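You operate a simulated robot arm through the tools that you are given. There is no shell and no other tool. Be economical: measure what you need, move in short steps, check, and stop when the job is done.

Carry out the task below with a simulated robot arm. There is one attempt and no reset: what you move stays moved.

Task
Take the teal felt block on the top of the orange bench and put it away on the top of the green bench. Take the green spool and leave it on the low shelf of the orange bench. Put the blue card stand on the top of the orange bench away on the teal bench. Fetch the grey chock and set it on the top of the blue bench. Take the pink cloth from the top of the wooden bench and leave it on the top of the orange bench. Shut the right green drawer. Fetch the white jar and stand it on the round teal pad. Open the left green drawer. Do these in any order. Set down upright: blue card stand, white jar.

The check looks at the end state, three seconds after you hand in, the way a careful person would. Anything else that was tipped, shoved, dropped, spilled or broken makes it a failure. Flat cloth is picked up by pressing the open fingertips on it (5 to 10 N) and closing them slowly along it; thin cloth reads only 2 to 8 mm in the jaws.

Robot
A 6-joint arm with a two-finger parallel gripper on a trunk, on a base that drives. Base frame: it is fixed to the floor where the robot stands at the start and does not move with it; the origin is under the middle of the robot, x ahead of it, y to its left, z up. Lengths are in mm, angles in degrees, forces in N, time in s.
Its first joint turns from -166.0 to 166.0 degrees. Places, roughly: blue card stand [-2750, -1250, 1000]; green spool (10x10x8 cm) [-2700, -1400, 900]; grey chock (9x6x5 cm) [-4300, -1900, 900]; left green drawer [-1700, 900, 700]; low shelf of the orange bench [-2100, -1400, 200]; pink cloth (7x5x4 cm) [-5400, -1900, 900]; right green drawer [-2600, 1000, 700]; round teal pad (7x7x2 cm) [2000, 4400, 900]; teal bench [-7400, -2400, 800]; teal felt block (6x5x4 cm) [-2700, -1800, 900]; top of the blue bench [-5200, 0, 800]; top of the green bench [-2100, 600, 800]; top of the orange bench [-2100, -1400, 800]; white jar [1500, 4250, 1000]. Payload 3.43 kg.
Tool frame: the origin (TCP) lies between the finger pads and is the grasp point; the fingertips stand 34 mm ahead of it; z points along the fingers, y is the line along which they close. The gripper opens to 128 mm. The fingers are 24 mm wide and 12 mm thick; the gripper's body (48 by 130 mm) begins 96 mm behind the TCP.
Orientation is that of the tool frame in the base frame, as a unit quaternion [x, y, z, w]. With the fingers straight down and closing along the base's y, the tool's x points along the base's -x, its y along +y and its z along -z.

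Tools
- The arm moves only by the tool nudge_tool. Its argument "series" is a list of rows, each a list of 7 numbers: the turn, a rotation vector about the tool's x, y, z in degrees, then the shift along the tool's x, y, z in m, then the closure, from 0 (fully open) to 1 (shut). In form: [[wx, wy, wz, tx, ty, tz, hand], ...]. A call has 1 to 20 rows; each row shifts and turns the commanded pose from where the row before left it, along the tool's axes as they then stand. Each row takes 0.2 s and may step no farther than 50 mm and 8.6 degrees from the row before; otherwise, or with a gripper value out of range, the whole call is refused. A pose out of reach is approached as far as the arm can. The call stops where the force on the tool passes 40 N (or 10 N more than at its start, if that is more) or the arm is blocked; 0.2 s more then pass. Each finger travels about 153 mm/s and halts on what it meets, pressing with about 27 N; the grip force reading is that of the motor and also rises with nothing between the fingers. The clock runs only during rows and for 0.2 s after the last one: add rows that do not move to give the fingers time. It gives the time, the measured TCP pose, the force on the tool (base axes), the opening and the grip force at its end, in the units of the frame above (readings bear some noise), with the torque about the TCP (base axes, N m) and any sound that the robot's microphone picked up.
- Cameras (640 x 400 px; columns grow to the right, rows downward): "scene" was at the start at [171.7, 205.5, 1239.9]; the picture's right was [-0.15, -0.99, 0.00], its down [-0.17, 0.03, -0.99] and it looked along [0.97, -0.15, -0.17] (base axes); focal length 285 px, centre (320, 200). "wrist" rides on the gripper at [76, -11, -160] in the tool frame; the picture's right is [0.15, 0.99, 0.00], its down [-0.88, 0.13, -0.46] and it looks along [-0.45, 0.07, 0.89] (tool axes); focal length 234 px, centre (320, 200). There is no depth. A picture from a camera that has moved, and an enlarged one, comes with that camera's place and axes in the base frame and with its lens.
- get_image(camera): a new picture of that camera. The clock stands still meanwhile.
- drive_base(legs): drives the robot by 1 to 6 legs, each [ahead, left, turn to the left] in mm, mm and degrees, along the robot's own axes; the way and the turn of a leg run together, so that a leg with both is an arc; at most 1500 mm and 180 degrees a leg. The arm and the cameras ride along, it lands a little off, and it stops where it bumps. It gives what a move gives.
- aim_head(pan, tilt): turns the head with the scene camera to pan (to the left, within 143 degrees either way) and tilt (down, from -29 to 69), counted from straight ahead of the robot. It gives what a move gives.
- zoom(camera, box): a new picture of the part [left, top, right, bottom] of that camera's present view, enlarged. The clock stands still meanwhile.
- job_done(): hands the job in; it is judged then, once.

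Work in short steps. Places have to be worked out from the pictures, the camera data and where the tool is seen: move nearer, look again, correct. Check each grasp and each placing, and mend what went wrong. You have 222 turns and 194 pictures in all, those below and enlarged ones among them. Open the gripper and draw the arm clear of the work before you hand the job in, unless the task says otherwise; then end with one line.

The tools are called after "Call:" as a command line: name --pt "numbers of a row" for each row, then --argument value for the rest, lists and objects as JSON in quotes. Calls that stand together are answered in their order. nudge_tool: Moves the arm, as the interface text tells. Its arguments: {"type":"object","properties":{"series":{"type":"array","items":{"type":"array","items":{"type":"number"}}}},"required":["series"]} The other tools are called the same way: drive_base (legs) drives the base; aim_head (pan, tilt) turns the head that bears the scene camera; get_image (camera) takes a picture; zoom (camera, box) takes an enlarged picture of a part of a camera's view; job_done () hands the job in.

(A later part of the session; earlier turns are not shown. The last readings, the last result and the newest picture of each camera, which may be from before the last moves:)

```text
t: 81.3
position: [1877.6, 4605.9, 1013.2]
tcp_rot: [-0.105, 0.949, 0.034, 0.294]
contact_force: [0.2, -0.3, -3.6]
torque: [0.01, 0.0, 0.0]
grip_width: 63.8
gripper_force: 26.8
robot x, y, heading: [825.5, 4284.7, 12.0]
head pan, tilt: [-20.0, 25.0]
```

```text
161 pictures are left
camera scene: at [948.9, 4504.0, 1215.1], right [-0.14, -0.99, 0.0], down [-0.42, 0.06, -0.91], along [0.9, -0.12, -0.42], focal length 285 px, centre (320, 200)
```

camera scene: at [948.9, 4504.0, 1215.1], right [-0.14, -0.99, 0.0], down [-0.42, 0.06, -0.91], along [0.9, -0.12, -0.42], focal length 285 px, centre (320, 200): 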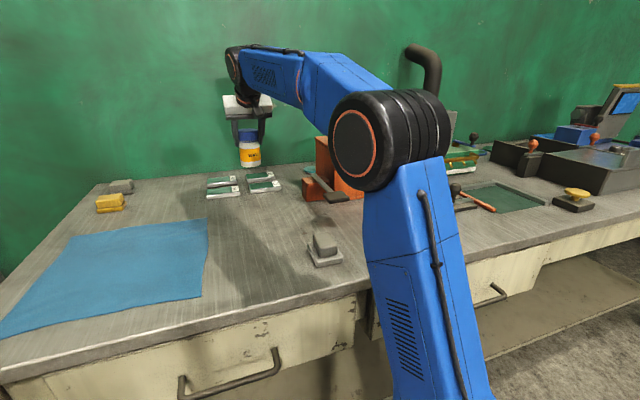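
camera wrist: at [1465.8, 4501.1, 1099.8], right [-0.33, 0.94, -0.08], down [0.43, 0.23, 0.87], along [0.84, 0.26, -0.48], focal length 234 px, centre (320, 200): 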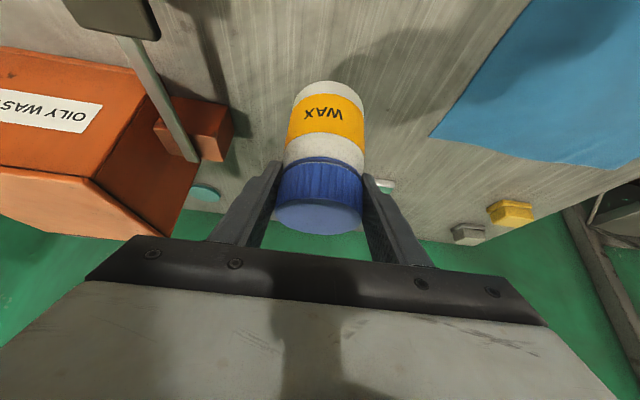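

No push-back and clearance all round. Now I slide sideways toward the pad line, still high.

Call:
nudge_tool --pt "0 0 0 0 -0.038 0 0.6" --pt "0 0 0 0 -0.038 0 0.6" --pt "0 0 0 0 -0.038 0 0.6" --pt "0 0 0 0 -0.038 0 0.6" --pt "0 0 0 0 0 0 0.6"

Call:
zoom --camera "scene" --box '[220, 80, 380, 220]'

Call:
get_image --camera "wrist"

```text
t: 82.5
position: [1910.5, 4454.2, 1012.5]
tcp_rot: [-0.105, 0.949, 0.033, 0.294]
contact_force: [-0.2, 0.3, -3.6]
torque: [0.01, 0.02, 0.01]
grip_width: 63.7
gripper_force: 27.1
robot x, y, heading: [825.9, 4286.3, 12.2]
head pan, tilt: [-20.0, 25.0]
```

```text
2.86 times, centred on (300, 150) of scene
camera zoom: at [949.0, 4503.9, 1215.1], right [-0.14, -0.99, 0.0], down [-0.42, 0.06, -0.91], along [0.9, -0.12, -0.42], focal length 814 px, centre (377, 343)
```

zoom: 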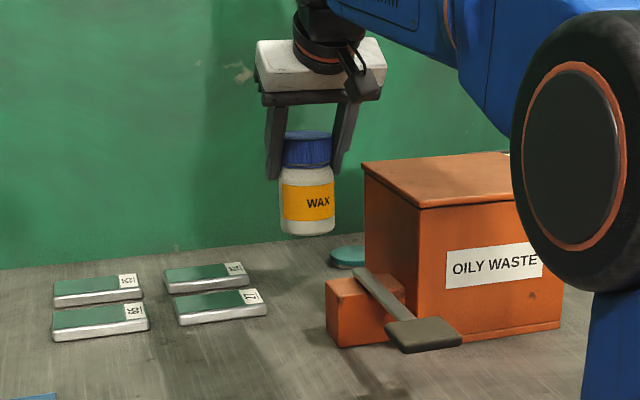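

```text
159 pictures are left
camera wrist: at [1765.1, 4410.9, 1100.8], right [-0.33, 0.94, -0.08], down [0.43, 0.23, 0.87], along [0.84, 0.26, -0.48], focal length 234 px, centre (320, 200)
```

wrist: 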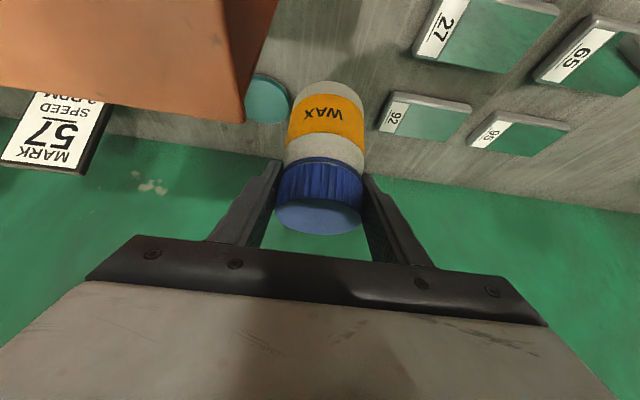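

The wrist view puts the pad at ≈(1970,4391), agreeing. I move over it and lower to just above.

Call:
nudge_tool --pt "0 0 0 0 -0.037 0 0.6" --pt "0 0 0 0 -0.037 0 0.6" --pt "0 0 0 -0.018 0 0.0122 0.6" --pt "0 0 0 -0.018 0 0.0122 0.6" --pt "0 0 0 0 0 0 0.6" --pt "0 0 0 0.0118 0 0.0174 0.6" --pt "0 0 0 0.0118 0 0.0174 0.6" --pt "0 0 0 0 0 0 0.6"

Call:
zoom --camera "scene" --box '[240, 80, 400, 220]'

Call:
get_image --camera "wrist"

```text
t: 84.3
position: [1970.3, 4394.2, 970.3]
tcp_rot: [-0.106, 0.949, 0.033, 0.294]
contact_force: [-0.2, 0.4, -4.2]
torque: [0.01, 0.02, -0.02]
grip_width: 63.9
gripper_force: 26.9
robot x, y, heading: [824.0, 4287.6, 12.3]
head pan, tilt: [-20.0, 25.0]
```

```text
2.86 times, centred on (320, 150) of scene
camera zoom: at [949.0, 4503.9, 1215.1], right [-0.14, -0.99, 0.0], down [-0.42, 0.06, -0.91], along [0.9, -0.12, -0.42], focal length 814 px, centre (320, 343)
```

zoom: 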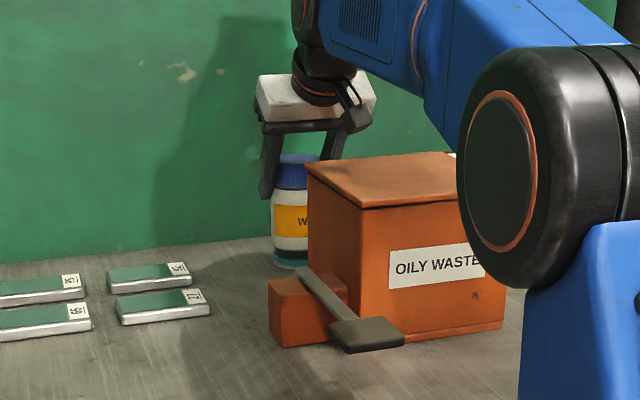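

```text
157 pictures are left
camera wrist: at [1824.8, 4348.8, 1058.9], right [-0.33, 0.94, -0.08], down [0.43, 0.23, 0.87], along [0.84, 0.26, -0.48], focal length 234 px, centre (320, 200)
```

wrist: 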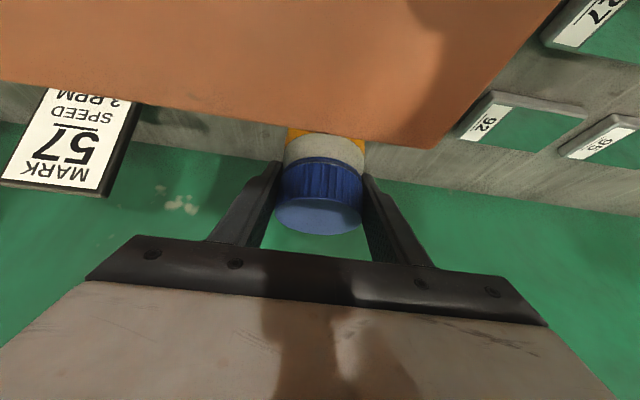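

The jar is over the pad and the gripper clears the box. I zoom tight on the jar's foot against the pad.

Call:
zoom --camera "scene" --box '[290, 120, 340, 160]'

```text
10.00 times, centred on (315, 140) of scene
camera zoom: at [949.0, 4503.9, 1215.1], right [-0.14, -0.99, 0.0], down [-0.42, 0.06, -0.91], along [0.9, -0.12, -0.42], focal length 2851 px, centre (370, 800)
```

zoom: 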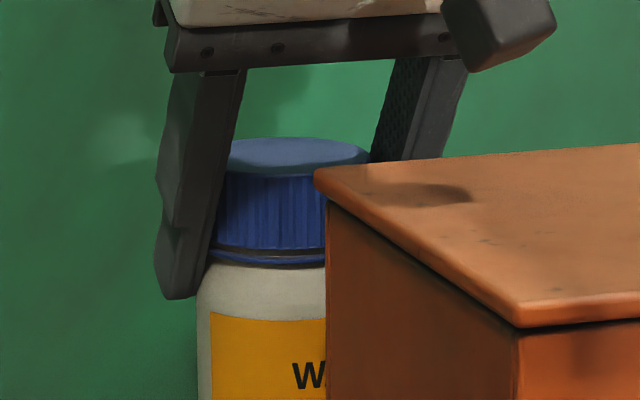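

I need the lower part; zoom again.

Call:
zoom --camera "scene" --box '[290, 145, 350, 185]'

```text
10.00 times, centred on (320, 165) of scene
camera zoom: at [949.0, 4503.9, 1215.1], right [-0.14, -0.99, 0.0], down [-0.42, 0.06, -0.91], along [0.9, -0.12, -0.42], focal length 2851 px, centre (320, 550)
```

zoom: 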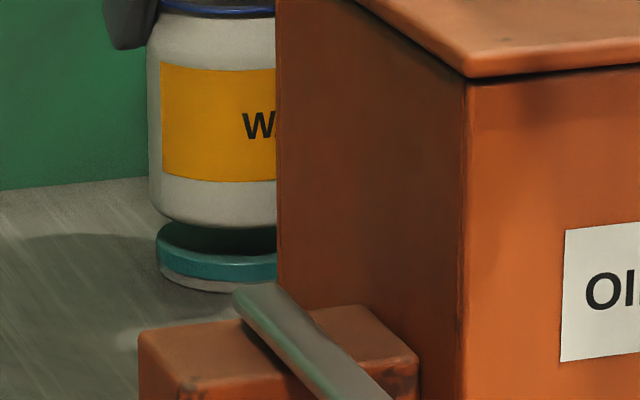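

The jar stands ~4 mm left of pad centre, with ~14 mm to go. I correct and descend gently in fine steps.

Call:
nudge_tool --pt "0 0 0 0.0017 -0.004 -0.0011 0.6" --pt "0 0 0 0.0056 0 0.0083 0.6" --pt "0 0 0 0.0006 0 0.0008 0.6" --pt "0 0 0 0.0006 0 0.0008 0.6" --pt "0 0 0 0 0 0 0.6"

```text
t: 85.5
position: [1968.9, 4390.4, 957.6]
tcp_rot: [-0.105, 0.949, 0.034, 0.294]
contact_force: [0.2, -0.7, -3.6]
torque: [-0.01, -0.03, -0.05]
grip_width: 63.5
gripper_force: 26.9
robot x, y, heading: [827.5, 4282.9, 12.0]
head pan, tilt: [-20.0, 25.0]
```

Still hanging free; a few more 1 mm steps.

Call:
nudge_tool --pt "0 0 0 0.0006 0 0.0008 0.6" --pt "0 0 0 0.0006 0 0.0008 0.6" --pt "0 0 0 0 0 0 0.6"

Call:
zoom --camera "scene" --box '[290, 145, 350, 185]'

```text
t: 86.3
position: [1969.2, 4389.1, 956.4]
tcp_rot: [-0.105, 0.95, 0.034, 0.293]
contact_force: [0.6, 0.2, -3.8]
torque: [-0.02, -0.02, 0.02]
grip_width: 63.8
gripper_force: 27.0
robot x, y, heading: [822.0, 4286.0, 12.2]
head pan, tilt: [-20.0, 25.0]
```

```text
10.00 times, centred on (320, 165) of scene
camera zoom: at [949.0, 4503.9, 1215.1], right [-0.14, -0.99, 0.0], down [-0.42, 0.06, -0.91], along [0.9, -0.12, -0.42], focal length 2851 px, centre (320, 550)
```

zoom: 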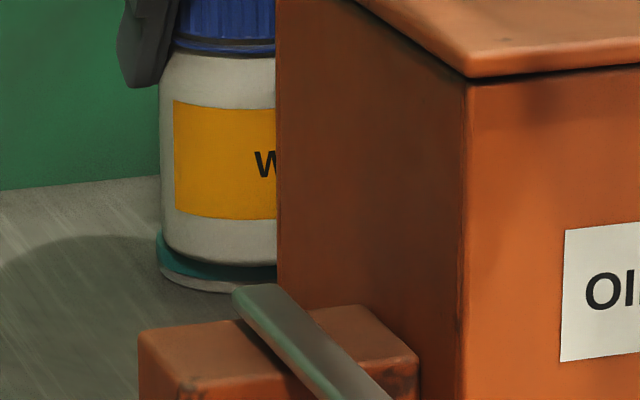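

Laterally good now. I zoom further into the foot to judge front-back alignment.

Call:
zoom --camera "scene" --box '[303, 164, 323, 177]'

```text
16.00 times, centred on (313, 170) of scene
camera zoom: at [949.0, 4503.9, 1215.1], right [-0.14, -0.99, 0.0], down [-0.42, 0.06, -0.91], along [0.9, -0.12, -0.42], focal length 4561 px, centre (432, 672)
```

zoom: 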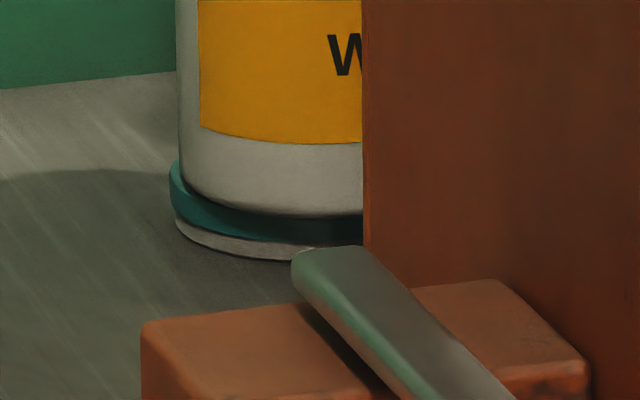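

The jar's foot still sits ~12 mm too near the front of the pad. I raise slightly, shift 12 mm deeper, and look again.

Call:
nudge_tool --pt "0 0 0 -0.0017 0 -0.0025 0.6" --pt "0 0 0 -0.0102 -0.0042 0.0069 0.6" --pt "0 0 0 0 0 0 0.6"

Call:
zoom --camera "scene" --box '[303, 164, 323, 177]'

```text
t: 87.1
position: [1982.4, 4387.2, 957.8]
tcp_rot: [-0.105, 0.949, 0.033, 0.294]
contact_force: [-0.6, 0.4, -2.8]
torque: [0.02, 0.0, -0.01]
grip_width: 63.9
gripper_force: 26.6
robot x, y, heading: [824.6, 4283.5, 12.3]
head pan, tilt: [-20.0, 25.0]
```

```text
16.00 times, centred on (313, 170) of scene
camera zoom: at [949.0, 4503.9, 1215.1], right [-0.14, -0.99, 0.0], down [-0.42, 0.06, -0.91], along [0.9, -0.12, -0.42], focal length 4561 px, centre (432, 672)
```

zoom: 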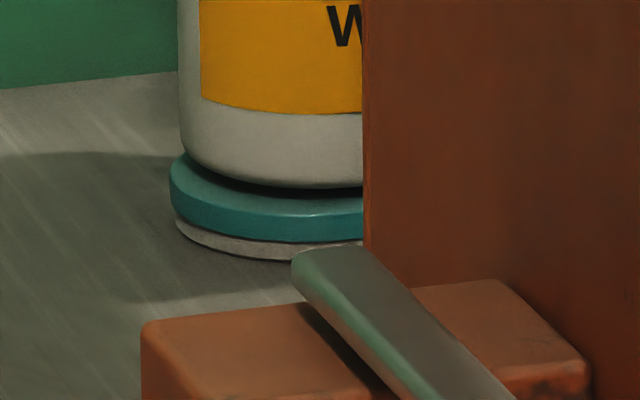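

Now well aligned: pad rim evenly visible, gap ≈4 mm. I lower in small steps to contact.

Call:
nudge_tool --pt "0 0 0 0.0014 0 0.0021 0.6" --pt "0 0 0 0.0006 0 0.0008 0.6" --pt "0 0 0 0.0006 0 0.0008 0.6" --pt "0 0 0 0 0 0 0.6"

```text
t: 88.1
position: [1981.7, 4388.2, 955.1]
tcp_rot: [-0.106, 0.949, 0.034, 0.295]
contact_force: [1.7, -1.6, 8.2]
torque: [-0.02, -0.15, 0.0]
grip_width: 64.0
gripper_force: 27.1
robot x, y, heading: [828.3, 4283.9, 12.1]
head pan, tilt: [-20.0, 25.0]
```

Contact (8 N up). I open the fingers moderately and withdraw along the tool axis.

Call:
nudge_tool --pt "0 0 0 0 0 0 0.45" --pt "0 0 0 0 0 0 0.35" --pt "0 0 0 0 0 0 0.3" --pt "0 0 0 0 0 -0.01 0.3" --pt "0 0 0 0 0 -0.02 0.3" --pt "0 0 0 0 0 -0.03 0.3" --pt "0 0 0 0 0 -0.04 0.3" --pt "0 0 0 0 0 -0.04 0.3" --pt "0 0 0 0 0 0 0.3"

Call:
zoom --camera "scene" --box '[280, 110, 360, 180]'

Call:
get_image --camera "wrist"

```text
t: 90.1
position: [1905.3, 4369.9, 1070.8]
tcp_rot: [-0.106, 0.949, 0.034, 0.294]
contact_force: [0.0, -0.3, -0.9]
torque: [0.0, -0.03, 0.01]
grip_width: 89.6
gripper_force: 0.2
robot x, y, heading: [828.1, 4285.9, 12.2]
head pan, tilt: [-20.0, 25.0]
```

```text
5.71 times, centred on (320, 145) of scene
camera zoom: at [948.9, 4503.9, 1215.1], right [-0.14, -0.99, 0.0], down [-0.42, 0.06, -0.91], along [0.9, -0.12, -0.42], focal length 1629 px, centre (320, 514)
```

zoom: 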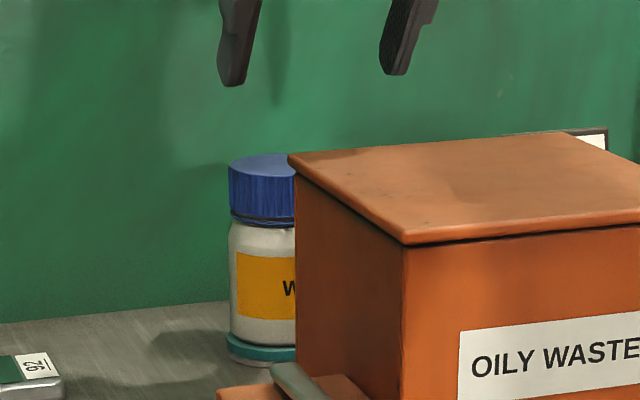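

```text
150 pictures are left
camera wrist: at [1758.9, 4325.9, 1160.3], right [-0.33, 0.94, -0.08], down [0.43, 0.23, 0.87], along [0.84, 0.26, -0.48], focal length 234 px, centre (320, 200)
```

wrist: 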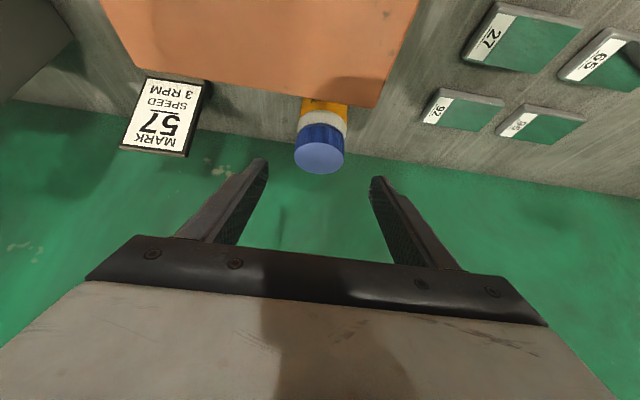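

Jar stands upright on the pad. I retract over the box and return the tool to vertical.

Call:
nudge_tool --pt "0 0 0 0.0372 0 -0.0253 0" --pt "0 0 0 0.0372 0 -0.0253 0" --pt "0 0 0 0.0372 0 -0.0253 0" --pt "0 0 0 0.0372 0 -0.0253 0" --pt "0 0 0 0.0372 0 -0.0253 0" --pt "0 0 0 0.0372 0 -0.0253 0" --pt "0 0 0 0.0372 0 -0.0253 0" --pt "0 0 0 0.0372 0 -0.0253 0" --pt "0 8.6 0 0 0 0 0" --pt "0 8.6 0 0 0 0 0" --pt "0 8.6 0 0 0 0 0" --pt "0 8.4 0 0 0 0 0" --pt "0 0 0 0 0 0 0"

```text
t: 92.9
position: [1552.6, 4291.6, 1069.4]
tcp_rot: [-0.11, 0.994, 0.001, 0.001]
contact_force: [0.2, -0.8, 0.4]
torque: [-0.02, 0.01, 0.0]
grip_width: 128.1
gripper_force: 0.1
robot x, y, heading: [825.4, 4285.0, 11.9]
head pan, tilt: [-20.0, 25.0]
```

Next the green drawers. I look west from here to see whether the way north of the black bench is open.

Call:
aim_head --pan 140 --tilt 15

Call:
get_image --camera "scene"

```text
t: 95.4
position: [1552.5, 4291.7, 1069.9]
tcp_rot: [-0.109, 0.994, 0.001, 0.001]
contact_force: [0.6, -1.4, -0.1]
torque: [0.02, 0.01, 0.0]
grip_width: 127.9
gripper_force: 0.0
robot x, y, heading: [822.9, 4291.3, 12.2]
head pan, tilt: [140.0, 15.0]
```

```text
149 pictures are left
camera scene: at [775.0, 4560.2, 1231.3], right [0.47, 0.88, 0.0], down [0.23, -0.12, -0.97], along [-0.85, 0.45, -0.26], focal length 285 px, centre (320, 200)
```

scene: 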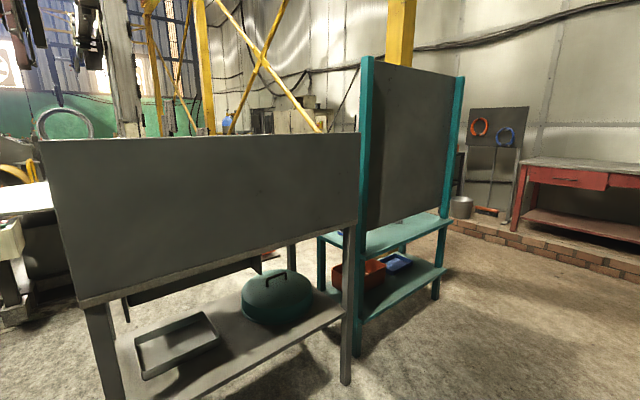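

North is blocked by other benches, so I go back down the east corridor facing south, then west between the orange and green benches.

Call:
drive_base --legs '[[-200, 0, 0], [0, 0, -102], [0, 370, 0], [1500, 0, 0], [1500, 0, 0], [1300, 0, 0]]'

Call:
aim_head --pan -75 --tilt 12

Call:
get_image --camera "scene"

```text
t: 123.3
position: [872.8, -746.2, 1068.7]
tcp_rot: [0.702, 0.712, -0.001, 0.001]
contact_force: [0.7, 0.3, -0.3]
torque: [-0.04, -0.03, -0.02]
grip_width: 127.9
gripper_force: 0.2
robot x, y, heading: [1011.8, -31.1, -89.7]
head pan, tilt: [140.0, 15.0]
```

```text
t: 126.4
position: [872.1, -745.1, 1069.0]
tcp_rot: [0.702, 0.712, -0.001, 0.002]
contact_force: [-0.4, 0.1, -0.7]
torque: [0.05, -0.02, -0.03]
grip_width: 128.0
gripper_force: 0.0
robot x, y, heading: [1014.2, -35.1, -89.5]
head pan, tilt: [-75.0, 12.0]
```

```text
148 pictures are left
camera scene: at [1144.6, -135.5, 1236.2], right [-0.26, 0.96, 0.0], down [0.2, 0.06, -0.98], along [-0.94, -0.26, -0.21], focal length 285 px, centre (320, 200)
```

scene: 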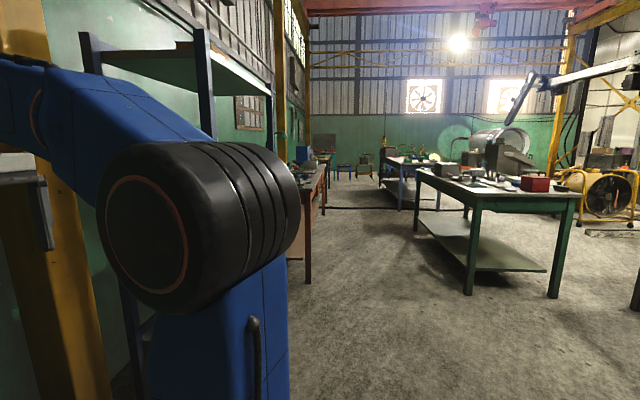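

The corridor west is clear. I turn parallel to the benches (heading ≈-168) and drive in between them.

Call:
drive_base --legs '[[0, 0, -78], [0, -250, 0], [1500, 0, 0], [1400, 0, 0]]'

Call:
aim_head --pan 60 --tilt 20

Call:
get_image --camera "scene"

Call:
aim_head --pan 0 --tilt 15

Call:
get_image --camera "scene"

Call:
aim_head --pan -80 --tilt 15

Call:
get_image --camera "scene"

```text
t: 145.2
position: [-2605.1, -404.3, 1068.9]
tcp_rot: [0.994, 0.108, -0.001, 0.001]
contact_force: [0.5, 0.6, -0.1]
torque: [0.02, 0.05, -0.01]
grip_width: 128.0
gripper_force: 0.2
robot x, y, heading: [-1877.5, -398.1, -168.1]
head pan, tilt: [-75.0, 12.0]
```

```text
t: 147.4
position: [-2605.5, -403.8, 1067.9]
tcp_rot: [0.994, 0.108, -0.002, 0.002]
contact_force: [-0.7, -0.2, -0.1]
torque: [0.03, 0.01, -0.01]
grip_width: 127.9
gripper_force: 0.1
robot x, y, heading: [-1877.7, -399.4, -168.4]
head pan, tilt: [60.0, 20.0]
```

```text
147 pictures are left
camera scene: at [-1939.4, -721.5, 1223.2], right [-0.95, 0.31, 0.0], down [0.11, 0.32, -0.94], along [-0.29, -0.89, -0.34], focal length 285 px, centre (320, 200)
```

scene: 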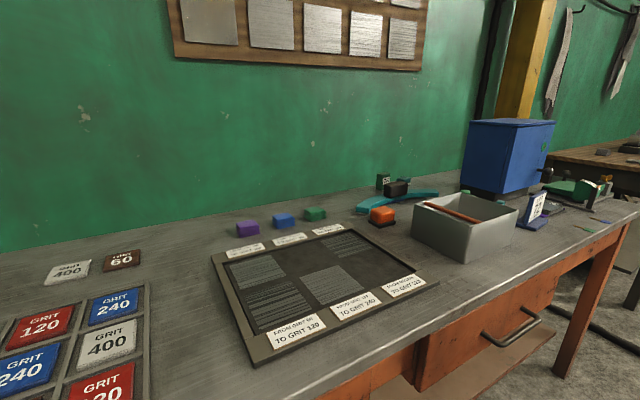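

```text
t: 148.7
position: [-2604.7, -405.3, 1069.4]
tcp_rot: [0.994, 0.108, -0.002, 0.001]
contact_force: [-0.4, 0.1, 0.8]
torque: [0.0, 0.0, 0.02]
grip_width: 127.6
gripper_force: 0.1
robot x, y, heading: [-1878.1, -400.8, -168.1]
head pan, tilt: [0.0, 15.0]
```

```text
146 pictures are left
camera scene: at [-2001.8, -652.3, 1231.3], right [-0.21, 0.98, 0.0], down [0.25, 0.05, -0.97], along [-0.95, -0.2, -0.26], focal length 285 px, centre (320, 200)
```

scene: 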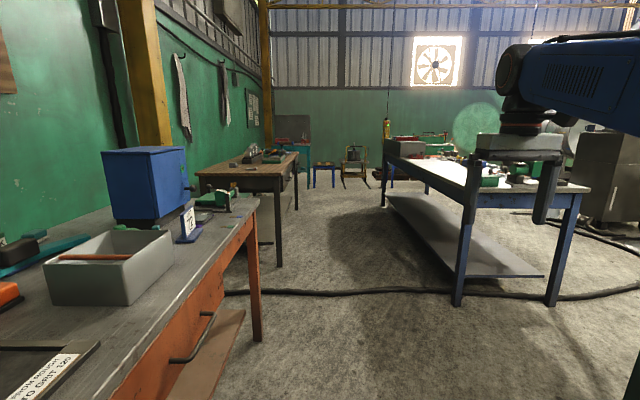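

```text
t: 150.2
position: [-2605.0, -404.8, 1068.4]
tcp_rot: [0.994, 0.108, -0.001, 0.002]
contact_force: [0.3, -0.6, -0.1]
torque: [0.01, 0.02, 0.01]
grip_width: 127.8
gripper_force: 0.0
robot x, y, heading: [-1878.9, -401.2, -168.0]
head pan, tilt: [-80.0, 15.0]
```

```text
145 pictures are left
camera scene: at [-1945.2, -546.4, 1231.3], right [0.93, 0.37, 0.0], down [0.1, -0.24, -0.97], along [-0.36, 0.9, -0.26], focal length 285 px, centre (320, 200)
```

scene: 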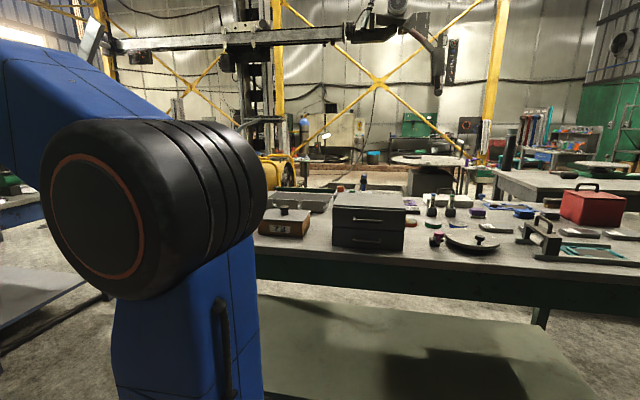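

I can see the card stand at the far front of the orange bench, the grey bin and blue cabinet beside it, and small blocks at the back. I retract the arm, then move west and turn to face the orange bench.

Call:
nudge_tool --pt "0 0 0 0.045 0 -0.02 0" --pt "0 0 0 0.045 0 -0.02 0" --pt "0 0 0 0.045 0 -0.02 0" --pt "0 0 0 0.045 0 -0.01 0" --pt "0 0 0 0.045 0 0 0" --pt "0 0 0 0 0 0 0"

Call:
drive_base --legs '[[600, 0, 0], [0, 0, 90]]'

Call:
aim_head --pan 0 --tilt 28

Call:
get_image --camera "scene"

```text
t: 151.6
position: [-2385.7, -357.7, 1138.1]
tcp_rot: [0.994, 0.108, -0.002, 0.001]
contact_force: [0.3, 0.1, 0.5]
torque: [0.01, 0.04, 0.01]
grip_width: 128.1
gripper_force: 0.0
robot x, y, heading: [-1878.4, -399.9, -168.1]
head pan, tilt: [-80.0, 15.0]
```

```text
t: 158.8
position: [-2508.0, -1032.8, 1139.0]
tcp_rot: [0.628, 0.778, -0.001, 0.002]
contact_force: [0.9, -0.5, 0.1]
torque: [0.01, 0.02, 0.03]
grip_width: 127.7
gripper_force: 0.1
robot x, y, heading: [-2461.4, -526.5, -78.0]
head pan, tilt: [-80.0, 15.0]
```

```text
t: 160.3
position: [-2508.3, -1033.1, 1139.3]
tcp_rot: [0.628, 0.778, -0.001, 0.002]
contact_force: [-0.9, -0.1, 0.2]
torque: [0.01, 0.01, -0.03]
grip_width: 127.9
gripper_force: 0.1
robot x, y, heading: [-2461.3, -523.5, -78.6]
head pan, tilt: [0.0, 28.0]
```

```text
144 pictures are left
camera scene: at [-2212.2, -648.4, 1210.3], right [-0.98, -0.2, 0.0], down [-0.09, 0.46, -0.88], along [0.18, -0.87, -0.47], focal length 285 px, centre (320, 200)
```

scene: 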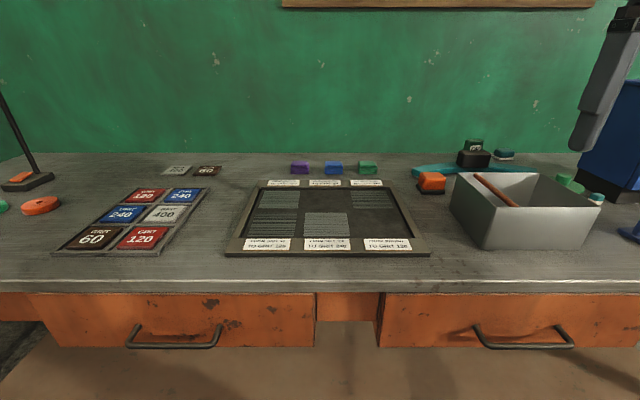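

I zoom on the right part with the grey bin, felt and spool.

Call:
zoom --camera "scene" --box '[400, 110, 640, 260]'

Call:
get_image --camera "wrist"

```text
2.67 times, centred on (520, 185) of scene
camera zoom: at [-2212.2, -648.4, 1210.3], right [-0.98, -0.2, 0.0], down [-0.09, 0.46, -0.88], along [0.18, -0.87, -0.47], focal length 760 px, centre (-213, 240)
```

zoom: 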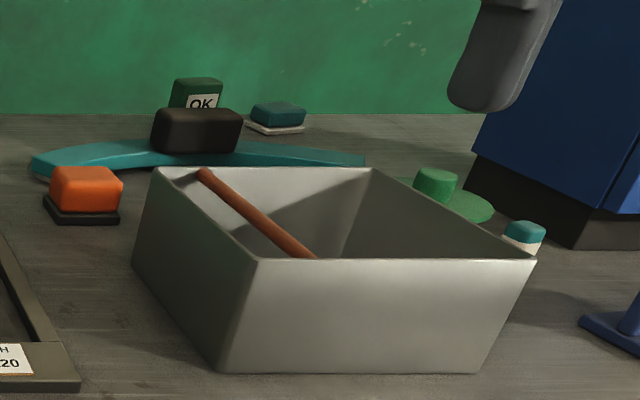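

```text
142 pictures are left
camera wrist: at [-2534.6, -960.2, 1298.0], right [0.94, 0.35, 0.0], down [0.31, -0.83, 0.46], along [0.16, -0.43, -0.89], focal length 234 px, centre (320, 200)
```

wrist: 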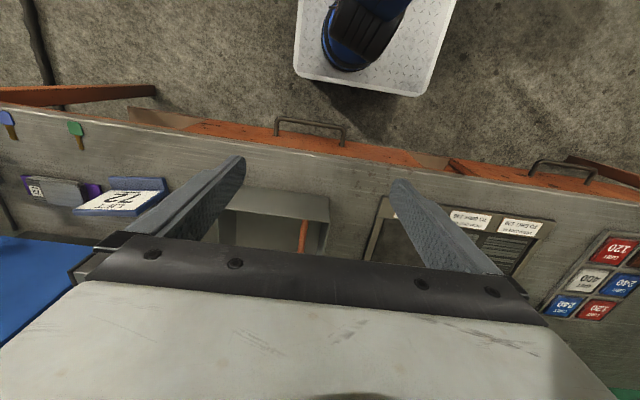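

Felt block (teal on grey base) is ≈(-2675,-1771) at the back, spool behind the grey bin ≈(-2703,-1457), cabinet corner at (-2838,-1449). I shift right 200 mm, then tilt the tool 43° and turn 14° right for the felt.

Call:
drive_base --legs '[[0, -200, 0]]'

Call:
nudge_tool --pt "0 0 7 0 0 0 0" --pt "0 0 7 0 0 0 0" --pt "0 -8.6 0 0 0 0 0" --pt "0 -8.6 0 0 0 0 0" --pt "0 -8.6 0 0 0 0 0" --pt "0 -8.6 0 0 0 0 0" --pt "0 -8.6 0 0 0 0 0" --pt "0 0 0 0 0 0 0"

Call:
get_image --camera "wrist"

Call:
get_image --camera "scene"

```text
t: 161.9
position: [-2703.3, -1070.9, 1138.0]
tcp_rot: [0.629, 0.777, -0.001, 0.002]
contact_force: [0.2, 0.3, 0.6]
torque: [-0.03, 0.0, 0.04]
grip_width: 127.9
gripper_force: 0.0
robot x, y, heading: [-2655.2, -561.3, -78.3]
head pan, tilt: [0.0, 28.0]
```

```text
t: 163.7
position: [-2703.9, -1072.8, 1138.4]
tcp_rot: [0.669, 0.646, -0.264, 0.257]
contact_force: [0.5, 0.8, 1.2]
torque: [-0.03, 0.02, -0.02]
grip_width: 128.1
gripper_force: 0.1
robot x, y, heading: [-2655.8, -567.2, -78.5]
head pan, tilt: [0.0, 28.0]
```

```text
141 pictures are left
camera wrist: at [-2708.0, -907.5, 1202.9], right [0.99, 0.07, -0.1], down [0.12, -0.33, 0.94], along [0.03, -0.94, -0.34], focal length 234 px, centre (320, 200)
```

wrist: 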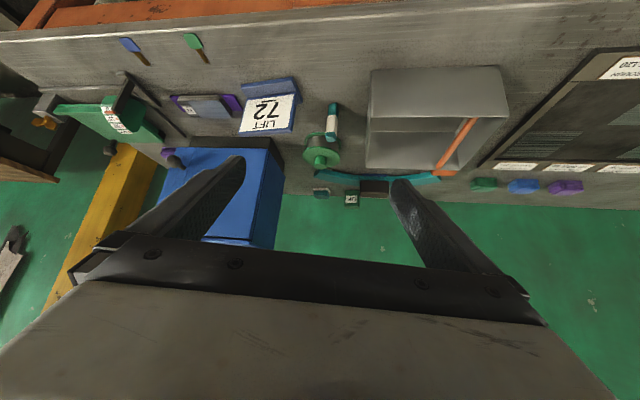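

```text
140 pictures are left
camera scene: at [-2406.6, -688.4, 1210.3], right [-0.98, -0.2, 0.0], down [-0.09, 0.46, -0.88], along [0.18, -0.87, -0.47], focal length 285 px, centre (320, 200)
```

scene: 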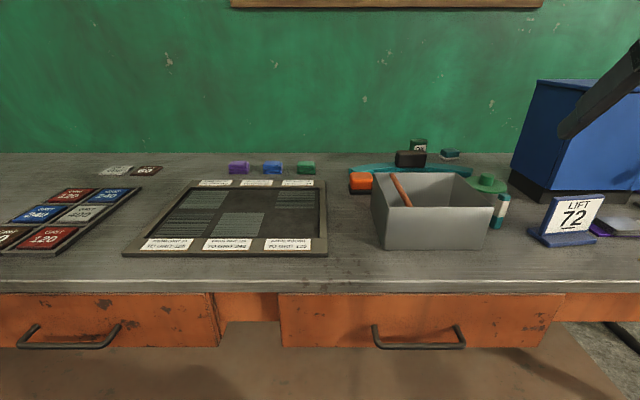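

Felt ≈(-2676,-1760), with about 54 mm gap to the "OK" block, so I'll use ~100 mm opening. I move forward at height first.

Call:
nudge_tool --pt "0 0 0 -0.0318 0.0034 0.0299 0.2" --pt "0 0 0 -0.0318 0.0034 0.0299 0.2" --pt "0 0 0 -0.0318 0.0034 0.0299 0.2" --pt "0 0 0 -0.0318 0.0034 0.0299 0.2" --pt "0 0 0 -0.0318 0.0034 0.0299 0.2" --pt "0 0 0 -0.0318 0.0034 0.0299 0.2" --pt "0 0 0 -0.0318 0.0034 0.0299 0.2" --pt "0 0 0 -0.0318 0.0034 0.0299 0.2" --pt "0 0 0 -0.0318 0.0034 0.0299 0.2" --pt "0 0 0 -0.0318 0.0034 0.0299 0.2" --pt "0 0 0 0 0 0 0.2"

Call:
get_image --camera "wrist"

Call:
get_image --camera "scene"

```text
t: 166.1
position: [-2683.2, -1509.6, 1139.3]
tcp_rot: [0.669, 0.646, -0.264, 0.256]
contact_force: [0.5, 0.5, 0.6]
torque: [-0.01, 0.04, -0.01]
grip_width: 102.3
gripper_force: 0.2
robot x, y, heading: [-2656.8, -562.1, -78.6]
head pan, tilt: [0.0, 28.0]
```

```text
139 pictures are left
camera wrist: at [-2688.6, -1344.3, 1202.6], right [0.99, 0.07, -0.1], down [0.12, -0.33, 0.94], along [0.04, -0.94, -0.34], focal length 234 px, centre (320, 200)
```

wrist: 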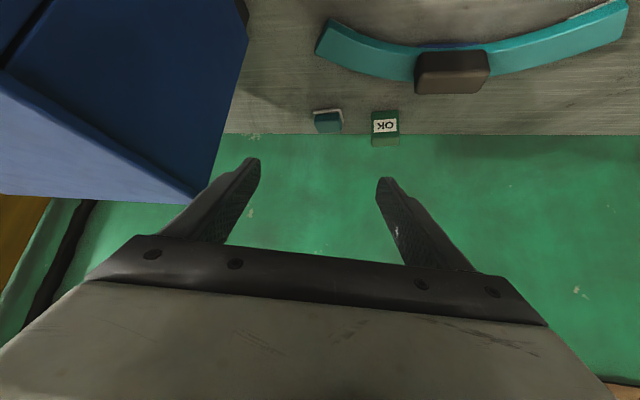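

```text
138 pictures are left
camera scene: at [-2406.6, -688.3, 1210.3], right [-0.98, -0.2, 0.0], down [-0.09, 0.46, -0.88], along [0.18, -0.87, -0.47], focal length 285 px, centre (320, 200)
```

scene: 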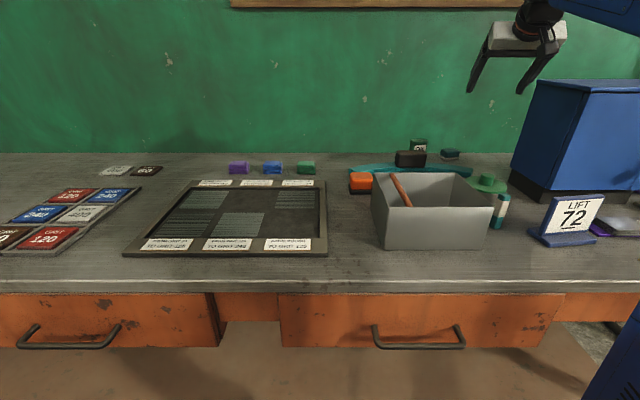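

Felt is right on the tool's axis line: (-2671,-1764). I advance 270 mm along the axis, then look.

Call:
nudge_tool --pt "0 0 0 0 0.004 0.045 0.2" --pt "0 0 0 0 0.004 0.045 0.2" --pt "0 0 0 0 0.004 0.045 0.2" --pt "0 0 0 0 0.004 0.045 0.2" --pt "0 0 0 0 0.004 0.045 0.2" --pt "0 0 0 0 0 0.035 0.2" --pt "0 0 0 0 0 0 0.2"

Call:
get_image --camera "wrist"

Call:
get_image --camera "scene"

```text
t: 167.7
position: [-2669.9, -1686.9, 948.5]
tcp_rot: [0.669, 0.646, -0.264, 0.256]
contact_force: [0.3, -1.1, 0.2]
torque: [0.0, 0.02, 0.0]
grip_width: 102.6
gripper_force: 0.1
robot x, y, heading: [-2654.0, -564.7, -78.5]
head pan, tilt: [0.0, 28.0]
```

```text
137 pictures are left
camera wrist: at [-2674.9, -1522.3, 1013.3], right [0.99, 0.07, -0.1], down [0.12, -0.33, 0.94], along [0.03, -0.94, -0.34], focal length 234 px, centre (320, 200)
```

wrist: 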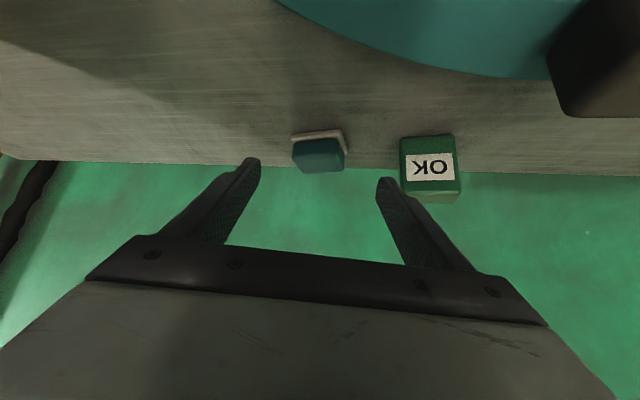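

```text
136 pictures are left
camera scene: at [-2406.6, -688.3, 1210.3], right [-0.98, -0.2, 0.0], down [-0.09, 0.46, -0.88], along [0.18, -0.87, -0.47], focal length 285 px, centre (320, 200)
```

scene: 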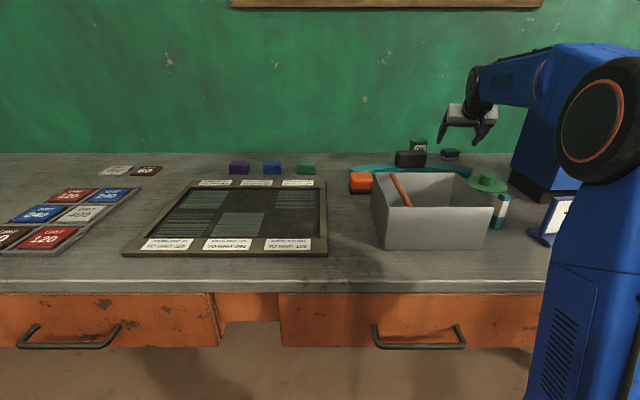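

Felt is centred; fingertips must stay above the bench (~850), so I go 84 mm further to put the pad tips around it.

Call:
nudge_tool --pt "0 0 0 0 -0.001 0.04 0.2" --pt "0 0 0 0 0 0.03 0.2" --pt "0 0 0 0 0 0.014 0.2" --pt "0 0 0 0 0 0 0.2"

Call:
get_image --camera "wrist"

Call:
zoom --camera "scene" --box '[410, 90, 530, 180]'

```text
t: 168.7
position: [-2671.8, -1745.7, 889.0]
tcp_rot: [0.669, 0.646, -0.264, 0.257]
contact_force: [0.3, 0.5, 0.4]
torque: [0.01, -0.04, 0.02]
grip_width: 102.3
gripper_force: 0.2
robot x, y, heading: [-2654.8, -567.0, -78.3]
head pan, tilt: [0.0, 28.0]
```

```text
135 pictures are left
camera wrist: at [-2677.6, -1580.5, 952.3], right [0.99, 0.07, -0.1], down [0.12, -0.33, 0.94], along [0.03, -0.94, -0.34], focal length 234 px, centre (320, 200)
```

wrist: 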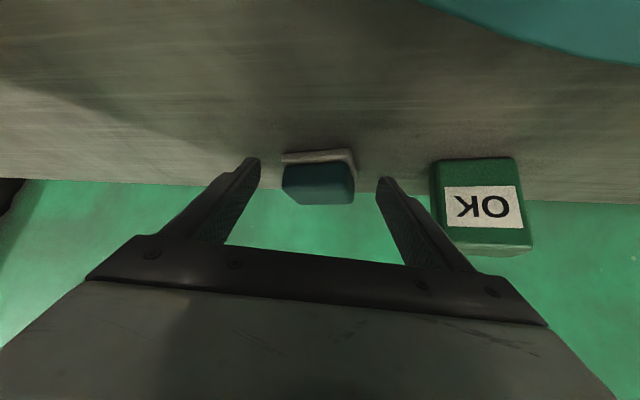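

```text
4.44 times, centred on (470, 135) of scene
camera zoom: at [-2406.6, -688.4, 1210.3], right [-0.98, -0.2, 0.0], down [-0.09, 0.46, -0.88], along [0.18, -0.87, -0.47], focal length 1267 px, centre (-347, 489)
```

zoom: 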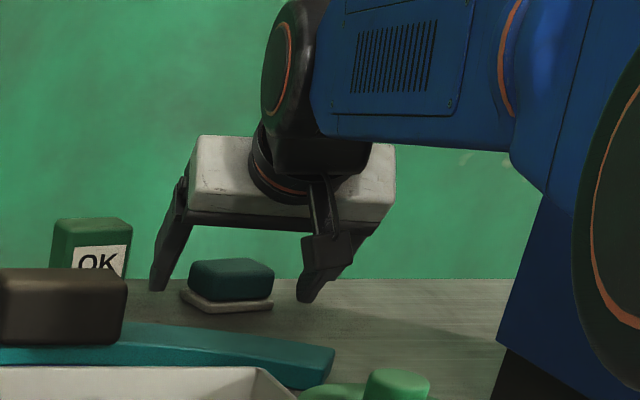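

The felt lies between the pads' front halves. I close.

Call:
nudge_tool --pt "0 0 0 0 0 0.004 0.3" --pt "0 0 0 0 0 0 0.45" --pt "0 0 0 0 0 0 0.6" --pt "0 0 0 0 0 0 0.7" --pt "0 0 0 0 0 0 0.7"

Call:
get_image --camera "wrist"

```text
t: 169.9
position: [-2672.6, -1748.0, 884.6]
tcp_rot: [0.669, 0.645, -0.264, 0.256]
contact_force: [0.1, -0.4, -0.2]
torque: [0.01, -0.01, -0.04]
grip_width: 71.5
gripper_force: 27.0
robot x, y, heading: [-2657.7, -567.2, -78.8]
head pan, tilt: [0.0, 28.0]
```

```text
133 pictures are left
camera wrist: at [-2677.7, -1583.4, 949.2], right [0.99, 0.07, -0.1], down [0.12, -0.33, 0.94], along [0.03, -0.94, -0.34], focal length 234 px, centre (320, 200)
```

wrist: 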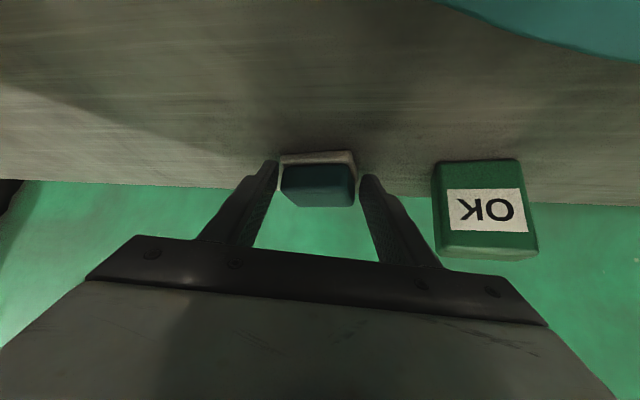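

Gripped at 71.5 mm (its wider base). I lift and check it comes along.

Call:
nudge_tool --pt "0 0 0 -0.0069 0 -0.0073 0.7" --pt "0 0 0 -0.0137 0 -0.0146 0.7" --pt "0 0 0 -0.0274 0 -0.0292 0.7" --pt "0 0 0 0 0 0 0.7"

Call:
get_image --camera "wrist"

```text
t: 170.9
position: [-2673.4, -1747.2, 955.6]
tcp_rot: [0.669, 0.646, -0.264, 0.257]
contact_force: [-0.1, 0.5, -0.4]
torque: [0.01, 0.02, 0.01]
grip_width: 71.8
gripper_force: 26.5
robot x, y, heading: [-2655.6, -564.3, -78.6]
head pan, tilt: [0.0, 28.0]
```

```text
132 pictures are left
camera wrist: at [-2678.3, -1582.5, 1019.0], right [0.99, 0.07, -0.1], down [0.12, -0.33, 0.94], along [0.03, -0.94, -0.34], focal length 234 px, centre (320, 200)
```

wrist: 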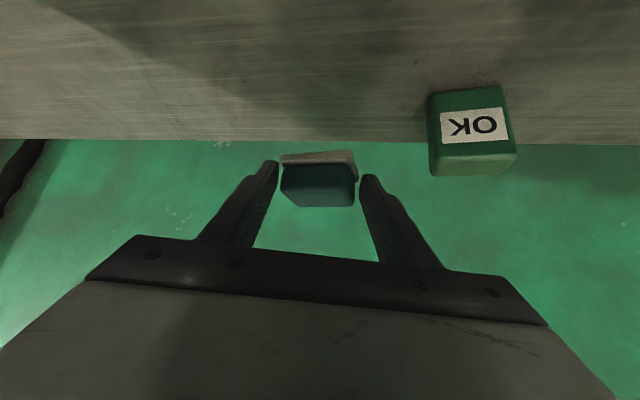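

Held well. I raise further and retract to near the robot, keeping the tilt.

Call:
nudge_tool --pt "0 0 0 -0.0274 0 -0.0292 0.7" --pt "0 0 0 -0.0274 0 -0.0292 0.7" --pt "0 0 0 -0.0274 0 -0.0292 0.7" --pt "0 0 0 -0.0274 0 -0.0292 0.7" --pt "0 0 0 0.0328 0 -0.0308 0.7" --pt "0 0 0 0.0328 0 -0.0308 0.7" --pt "0 0 0 0.0328 0 -0.0308 0.7" --pt "0 0 0 0.0328 0 -0.0308 0.7" --pt "0 0 0 0.0328 0 -0.0308 0.7" --pt "0 0 0 0.0328 0 -0.0308 0.7" --pt "0 0 0 0.0328 0 -0.0308 0.7" --pt "0 0 0 0.0328 0 -0.0308 0.7" --pt "0 0 0 0.0328 0 -0.0308 0.7" --pt "0 0 0 0.0328 0 -0.0308 0.7" --pt "0 0 0 0.0328 0 -0.0308 0.7" --pt "0 0 0 0.0328 0 -0.0308 0.7" --pt "0 0 0 0 0 0 0.7"

```text
t: 174.5
position: [-2655.3, -1209.4, 1116.5]
tcp_rot: [0.669, 0.646, -0.263, 0.257]
contact_force: [-0.2, -0.3, -1.3]
torque: [0.0, 0.0, 0.02]
grip_width: 71.4
gripper_force: 26.9
robot x, y, heading: [-2655.8, -565.5, -78.4]
head pan, tilt: [0.0, 28.0]
```

I turn the robot left 180° to face the green bench and look for a free spot.

Call:
drive_base --legs '[[0, 0, 90], [0, 0, 90]]'

Call:
aim_head --pan -10 --tilt 25

Call:
get_image --camera "scene"

```text
t: 182.6
position: [-2662.4, 81.1, 1115.2]
tcp_rot: [-0.648, 0.666, 0.258, 0.263]
contact_force: [-0.3, -0.2, -0.3]
torque: [-0.04, 0.01, 0.01]
grip_width: 70.9
gripper_force: 27.2
robot x, y, heading: [-2656.7, -567.4, 101.8]
head pan, tilt: [0.0, 28.0]
```

```text
t: 183.3
position: [-2661.9, 80.4, 1114.2]
tcp_rot: [-0.648, 0.667, 0.257, 0.263]
contact_force: [0.0, 0.1, -1.0]
torque: [-0.04, -0.03, -0.04]
grip_width: 71.1
gripper_force: 27.1
robot x, y, heading: [-2656.4, -565.0, 102.2]
head pan, tilt: [-10.0, 25.0]
```

```text
131 pictures are left
camera scene: at [-2891.3, -439.5, 1215.1], right [1.0, 0.03, 0.0], down [0.01, -0.42, -0.91], along [-0.03, 0.91, -0.42], focal length 285 px, centre (320, 200)
```

scene: 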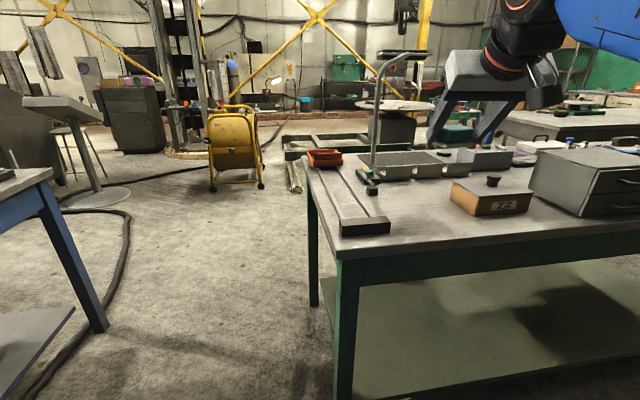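

A free area lies at about (-2650,205) on the green bench, left of the "72" box. I move over it and lower to ~30 mm above.

Call:
nudge_tool --pt "0 0 0 -0.0277 -0.004 0.026 0.7" --pt "0 0 0 -0.0277 -0.004 0.026 0.7" --pt "0 0 0 -0.0277 -0.004 0.026 0.7" --pt "0 0 0 0.0274 0 0.0292 0.7" --pt "0 0 0 0.0274 0 0.0292 0.7" --pt "0 0 0 0.0274 0 0.0292 0.7" --pt "0 0 0 0.0274 0 0.0292 0.7" --pt "0 0 0 0.0137 0 0.0146 0.7" --pt "0 0 0 0 0 0 0.7"

Call:
get_image --camera "wrist"

Call:
get_image --camera "scene"

```text
t: 185.3
position: [-2648.0, 194.4, 935.2]
tcp_rot: [-0.648, 0.666, 0.258, 0.263]
contact_force: [0.0, -0.2, -1.3]
torque: [-0.04, 0.0, 0.01]
grip_width: 70.9
gripper_force: 27.3
robot x, y, heading: [-2653.8, -563.7, 102.0]
head pan, tilt: [-10.0, 25.0]
```

```text
130 pictures are left
camera wrist: at [-2639.8, 30.1, 998.7], right [-0.99, -0.08, -0.1], down [-0.12, 0.33, 0.94], along [-0.04, 0.94, -0.34], focal length 234 px, centre (320, 200)
```

wrist: 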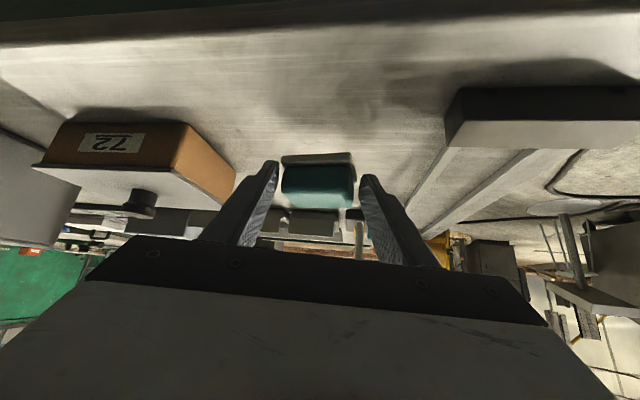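

```text
129 pictures are left
camera scene: at [-2891.2, -439.4, 1215.1], right [1.0, 0.03, 0.0], down [0.01, -0.42, -0.91], along [-0.03, 0.91, -0.42], focal length 285 px, centre (320, 200)
```

scene: 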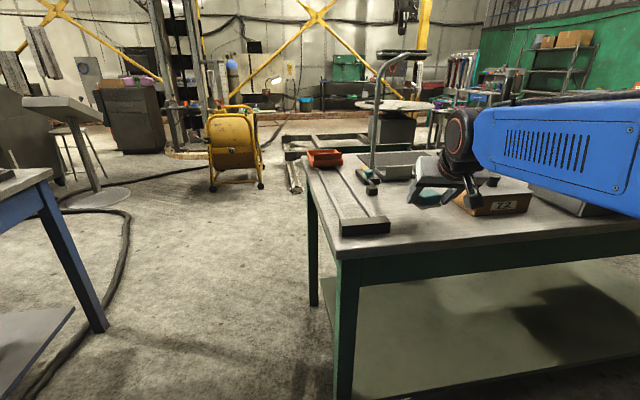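

Spot is clear. I lower in decreasing steps until contact.

Call:
nudge_tool --pt "0 0 0 0.0274 0 0.0292 0.7" --pt "0 0 0 0.0034 0 0.0036 0.7" --pt "0 0 0 0.0014 0 0.0015 0.7" --pt "0 0 0 0 0 0 0.7"

```text
t: 186.3
position: [-2646.9, 194.9, 887.6]
tcp_rot: [-0.648, 0.666, 0.258, 0.263]
contact_force: [-0.3, -0.7, -1.1]
torque: [-0.05, 0.0, 0.02]
grip_width: 70.9
gripper_force: 26.7
robot x, y, heading: [-2656.4, -565.1, 101.8]
head pan, tilt: [-10.0, 25.0]
```

Call:
nudge_tool --pt "0 0 0 0.0014 0 0.0015 0.7" --pt "0 0 0 0.0014 0 0.0015 0.7" --pt "0 0 0 0 0 0 0.7"

Call:
zoom --camera "scene" --box '[380, 150, 500, 230]'

```text
t: 187.1
position: [-2648.0, 194.3, 885.2]
tcp_rot: [-0.648, 0.666, 0.259, 0.264]
contact_force: [2.1, 0.3, 5.6]
torque: [0.06, -0.31, 0.0]
grip_width: 70.3
gripper_force: 26.5
robot x, y, heading: [-2653.2, -563.8, 102.1]
head pan, tilt: [-10.0, 25.0]
```

```text
5.00 times, centred on (440, 190) of scene
camera zoom: at [-2891.2, -439.6, 1215.1], right [1.0, 0.03, 0.0], down [0.01, -0.42, -0.91], along [-0.03, 0.91, -0.42], focal length 1425 px, centre (-280, 250)
```

zoom: 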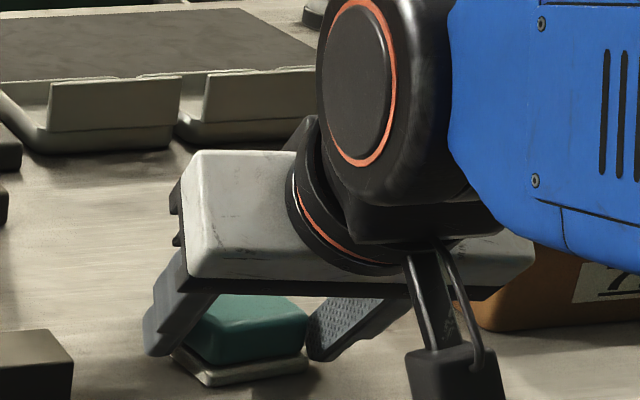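

Contact at TCP 885. I open and withdraw along the tool axis.

Call:
nudge_tool --pt "0 0 0 0 0 0 0.4" --pt "0 0 0 0 0 0 0.2" --pt "0 0 0 0 0 0 0.1" --pt "0 0 0 0 0 -0.02 0.1" --pt "0 0 0 0 0 -0.04 0.1" --pt "0 0 0 0 0 -0.045 0.1" --pt "0 0 0 0 0 -0.045 0.1" --pt "0 0 0 0 0 -0.045 0.1" --pt "0 0 0 0 0 0 0"

Call:
get_image --camera "wrist"

```text
t: 189.1
position: [-2650.6, 60.3, 1026.1]
tcp_rot: [-0.649, 0.666, 0.258, 0.263]
contact_force: [1.1, 0.0, 0.0]
torque: [0.02, 0.04, 0.0]
grip_width: 127.9
gripper_force: 0.1
robot x, y, heading: [-2652.9, -566.4, 101.9]
head pan, tilt: [-10.0, 25.0]
```

```text
127 pictures are left
camera wrist: at [-2643.4, -104.6, 1091.0], right [-0.99, -0.08, -0.1], down [-0.12, 0.33, 0.94], along [-0.04, 0.94, -0.34], focal length 234 px, centre (320, 200)
```

wrist: 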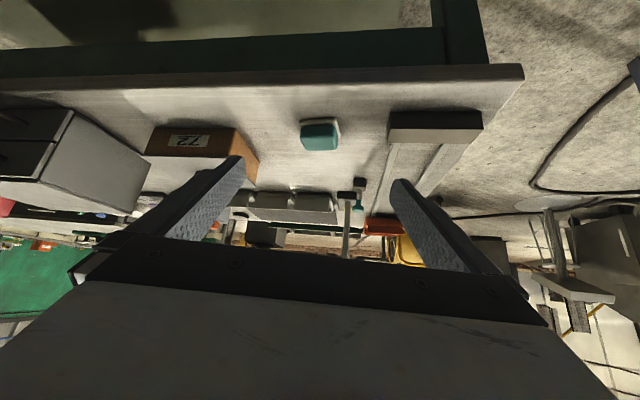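

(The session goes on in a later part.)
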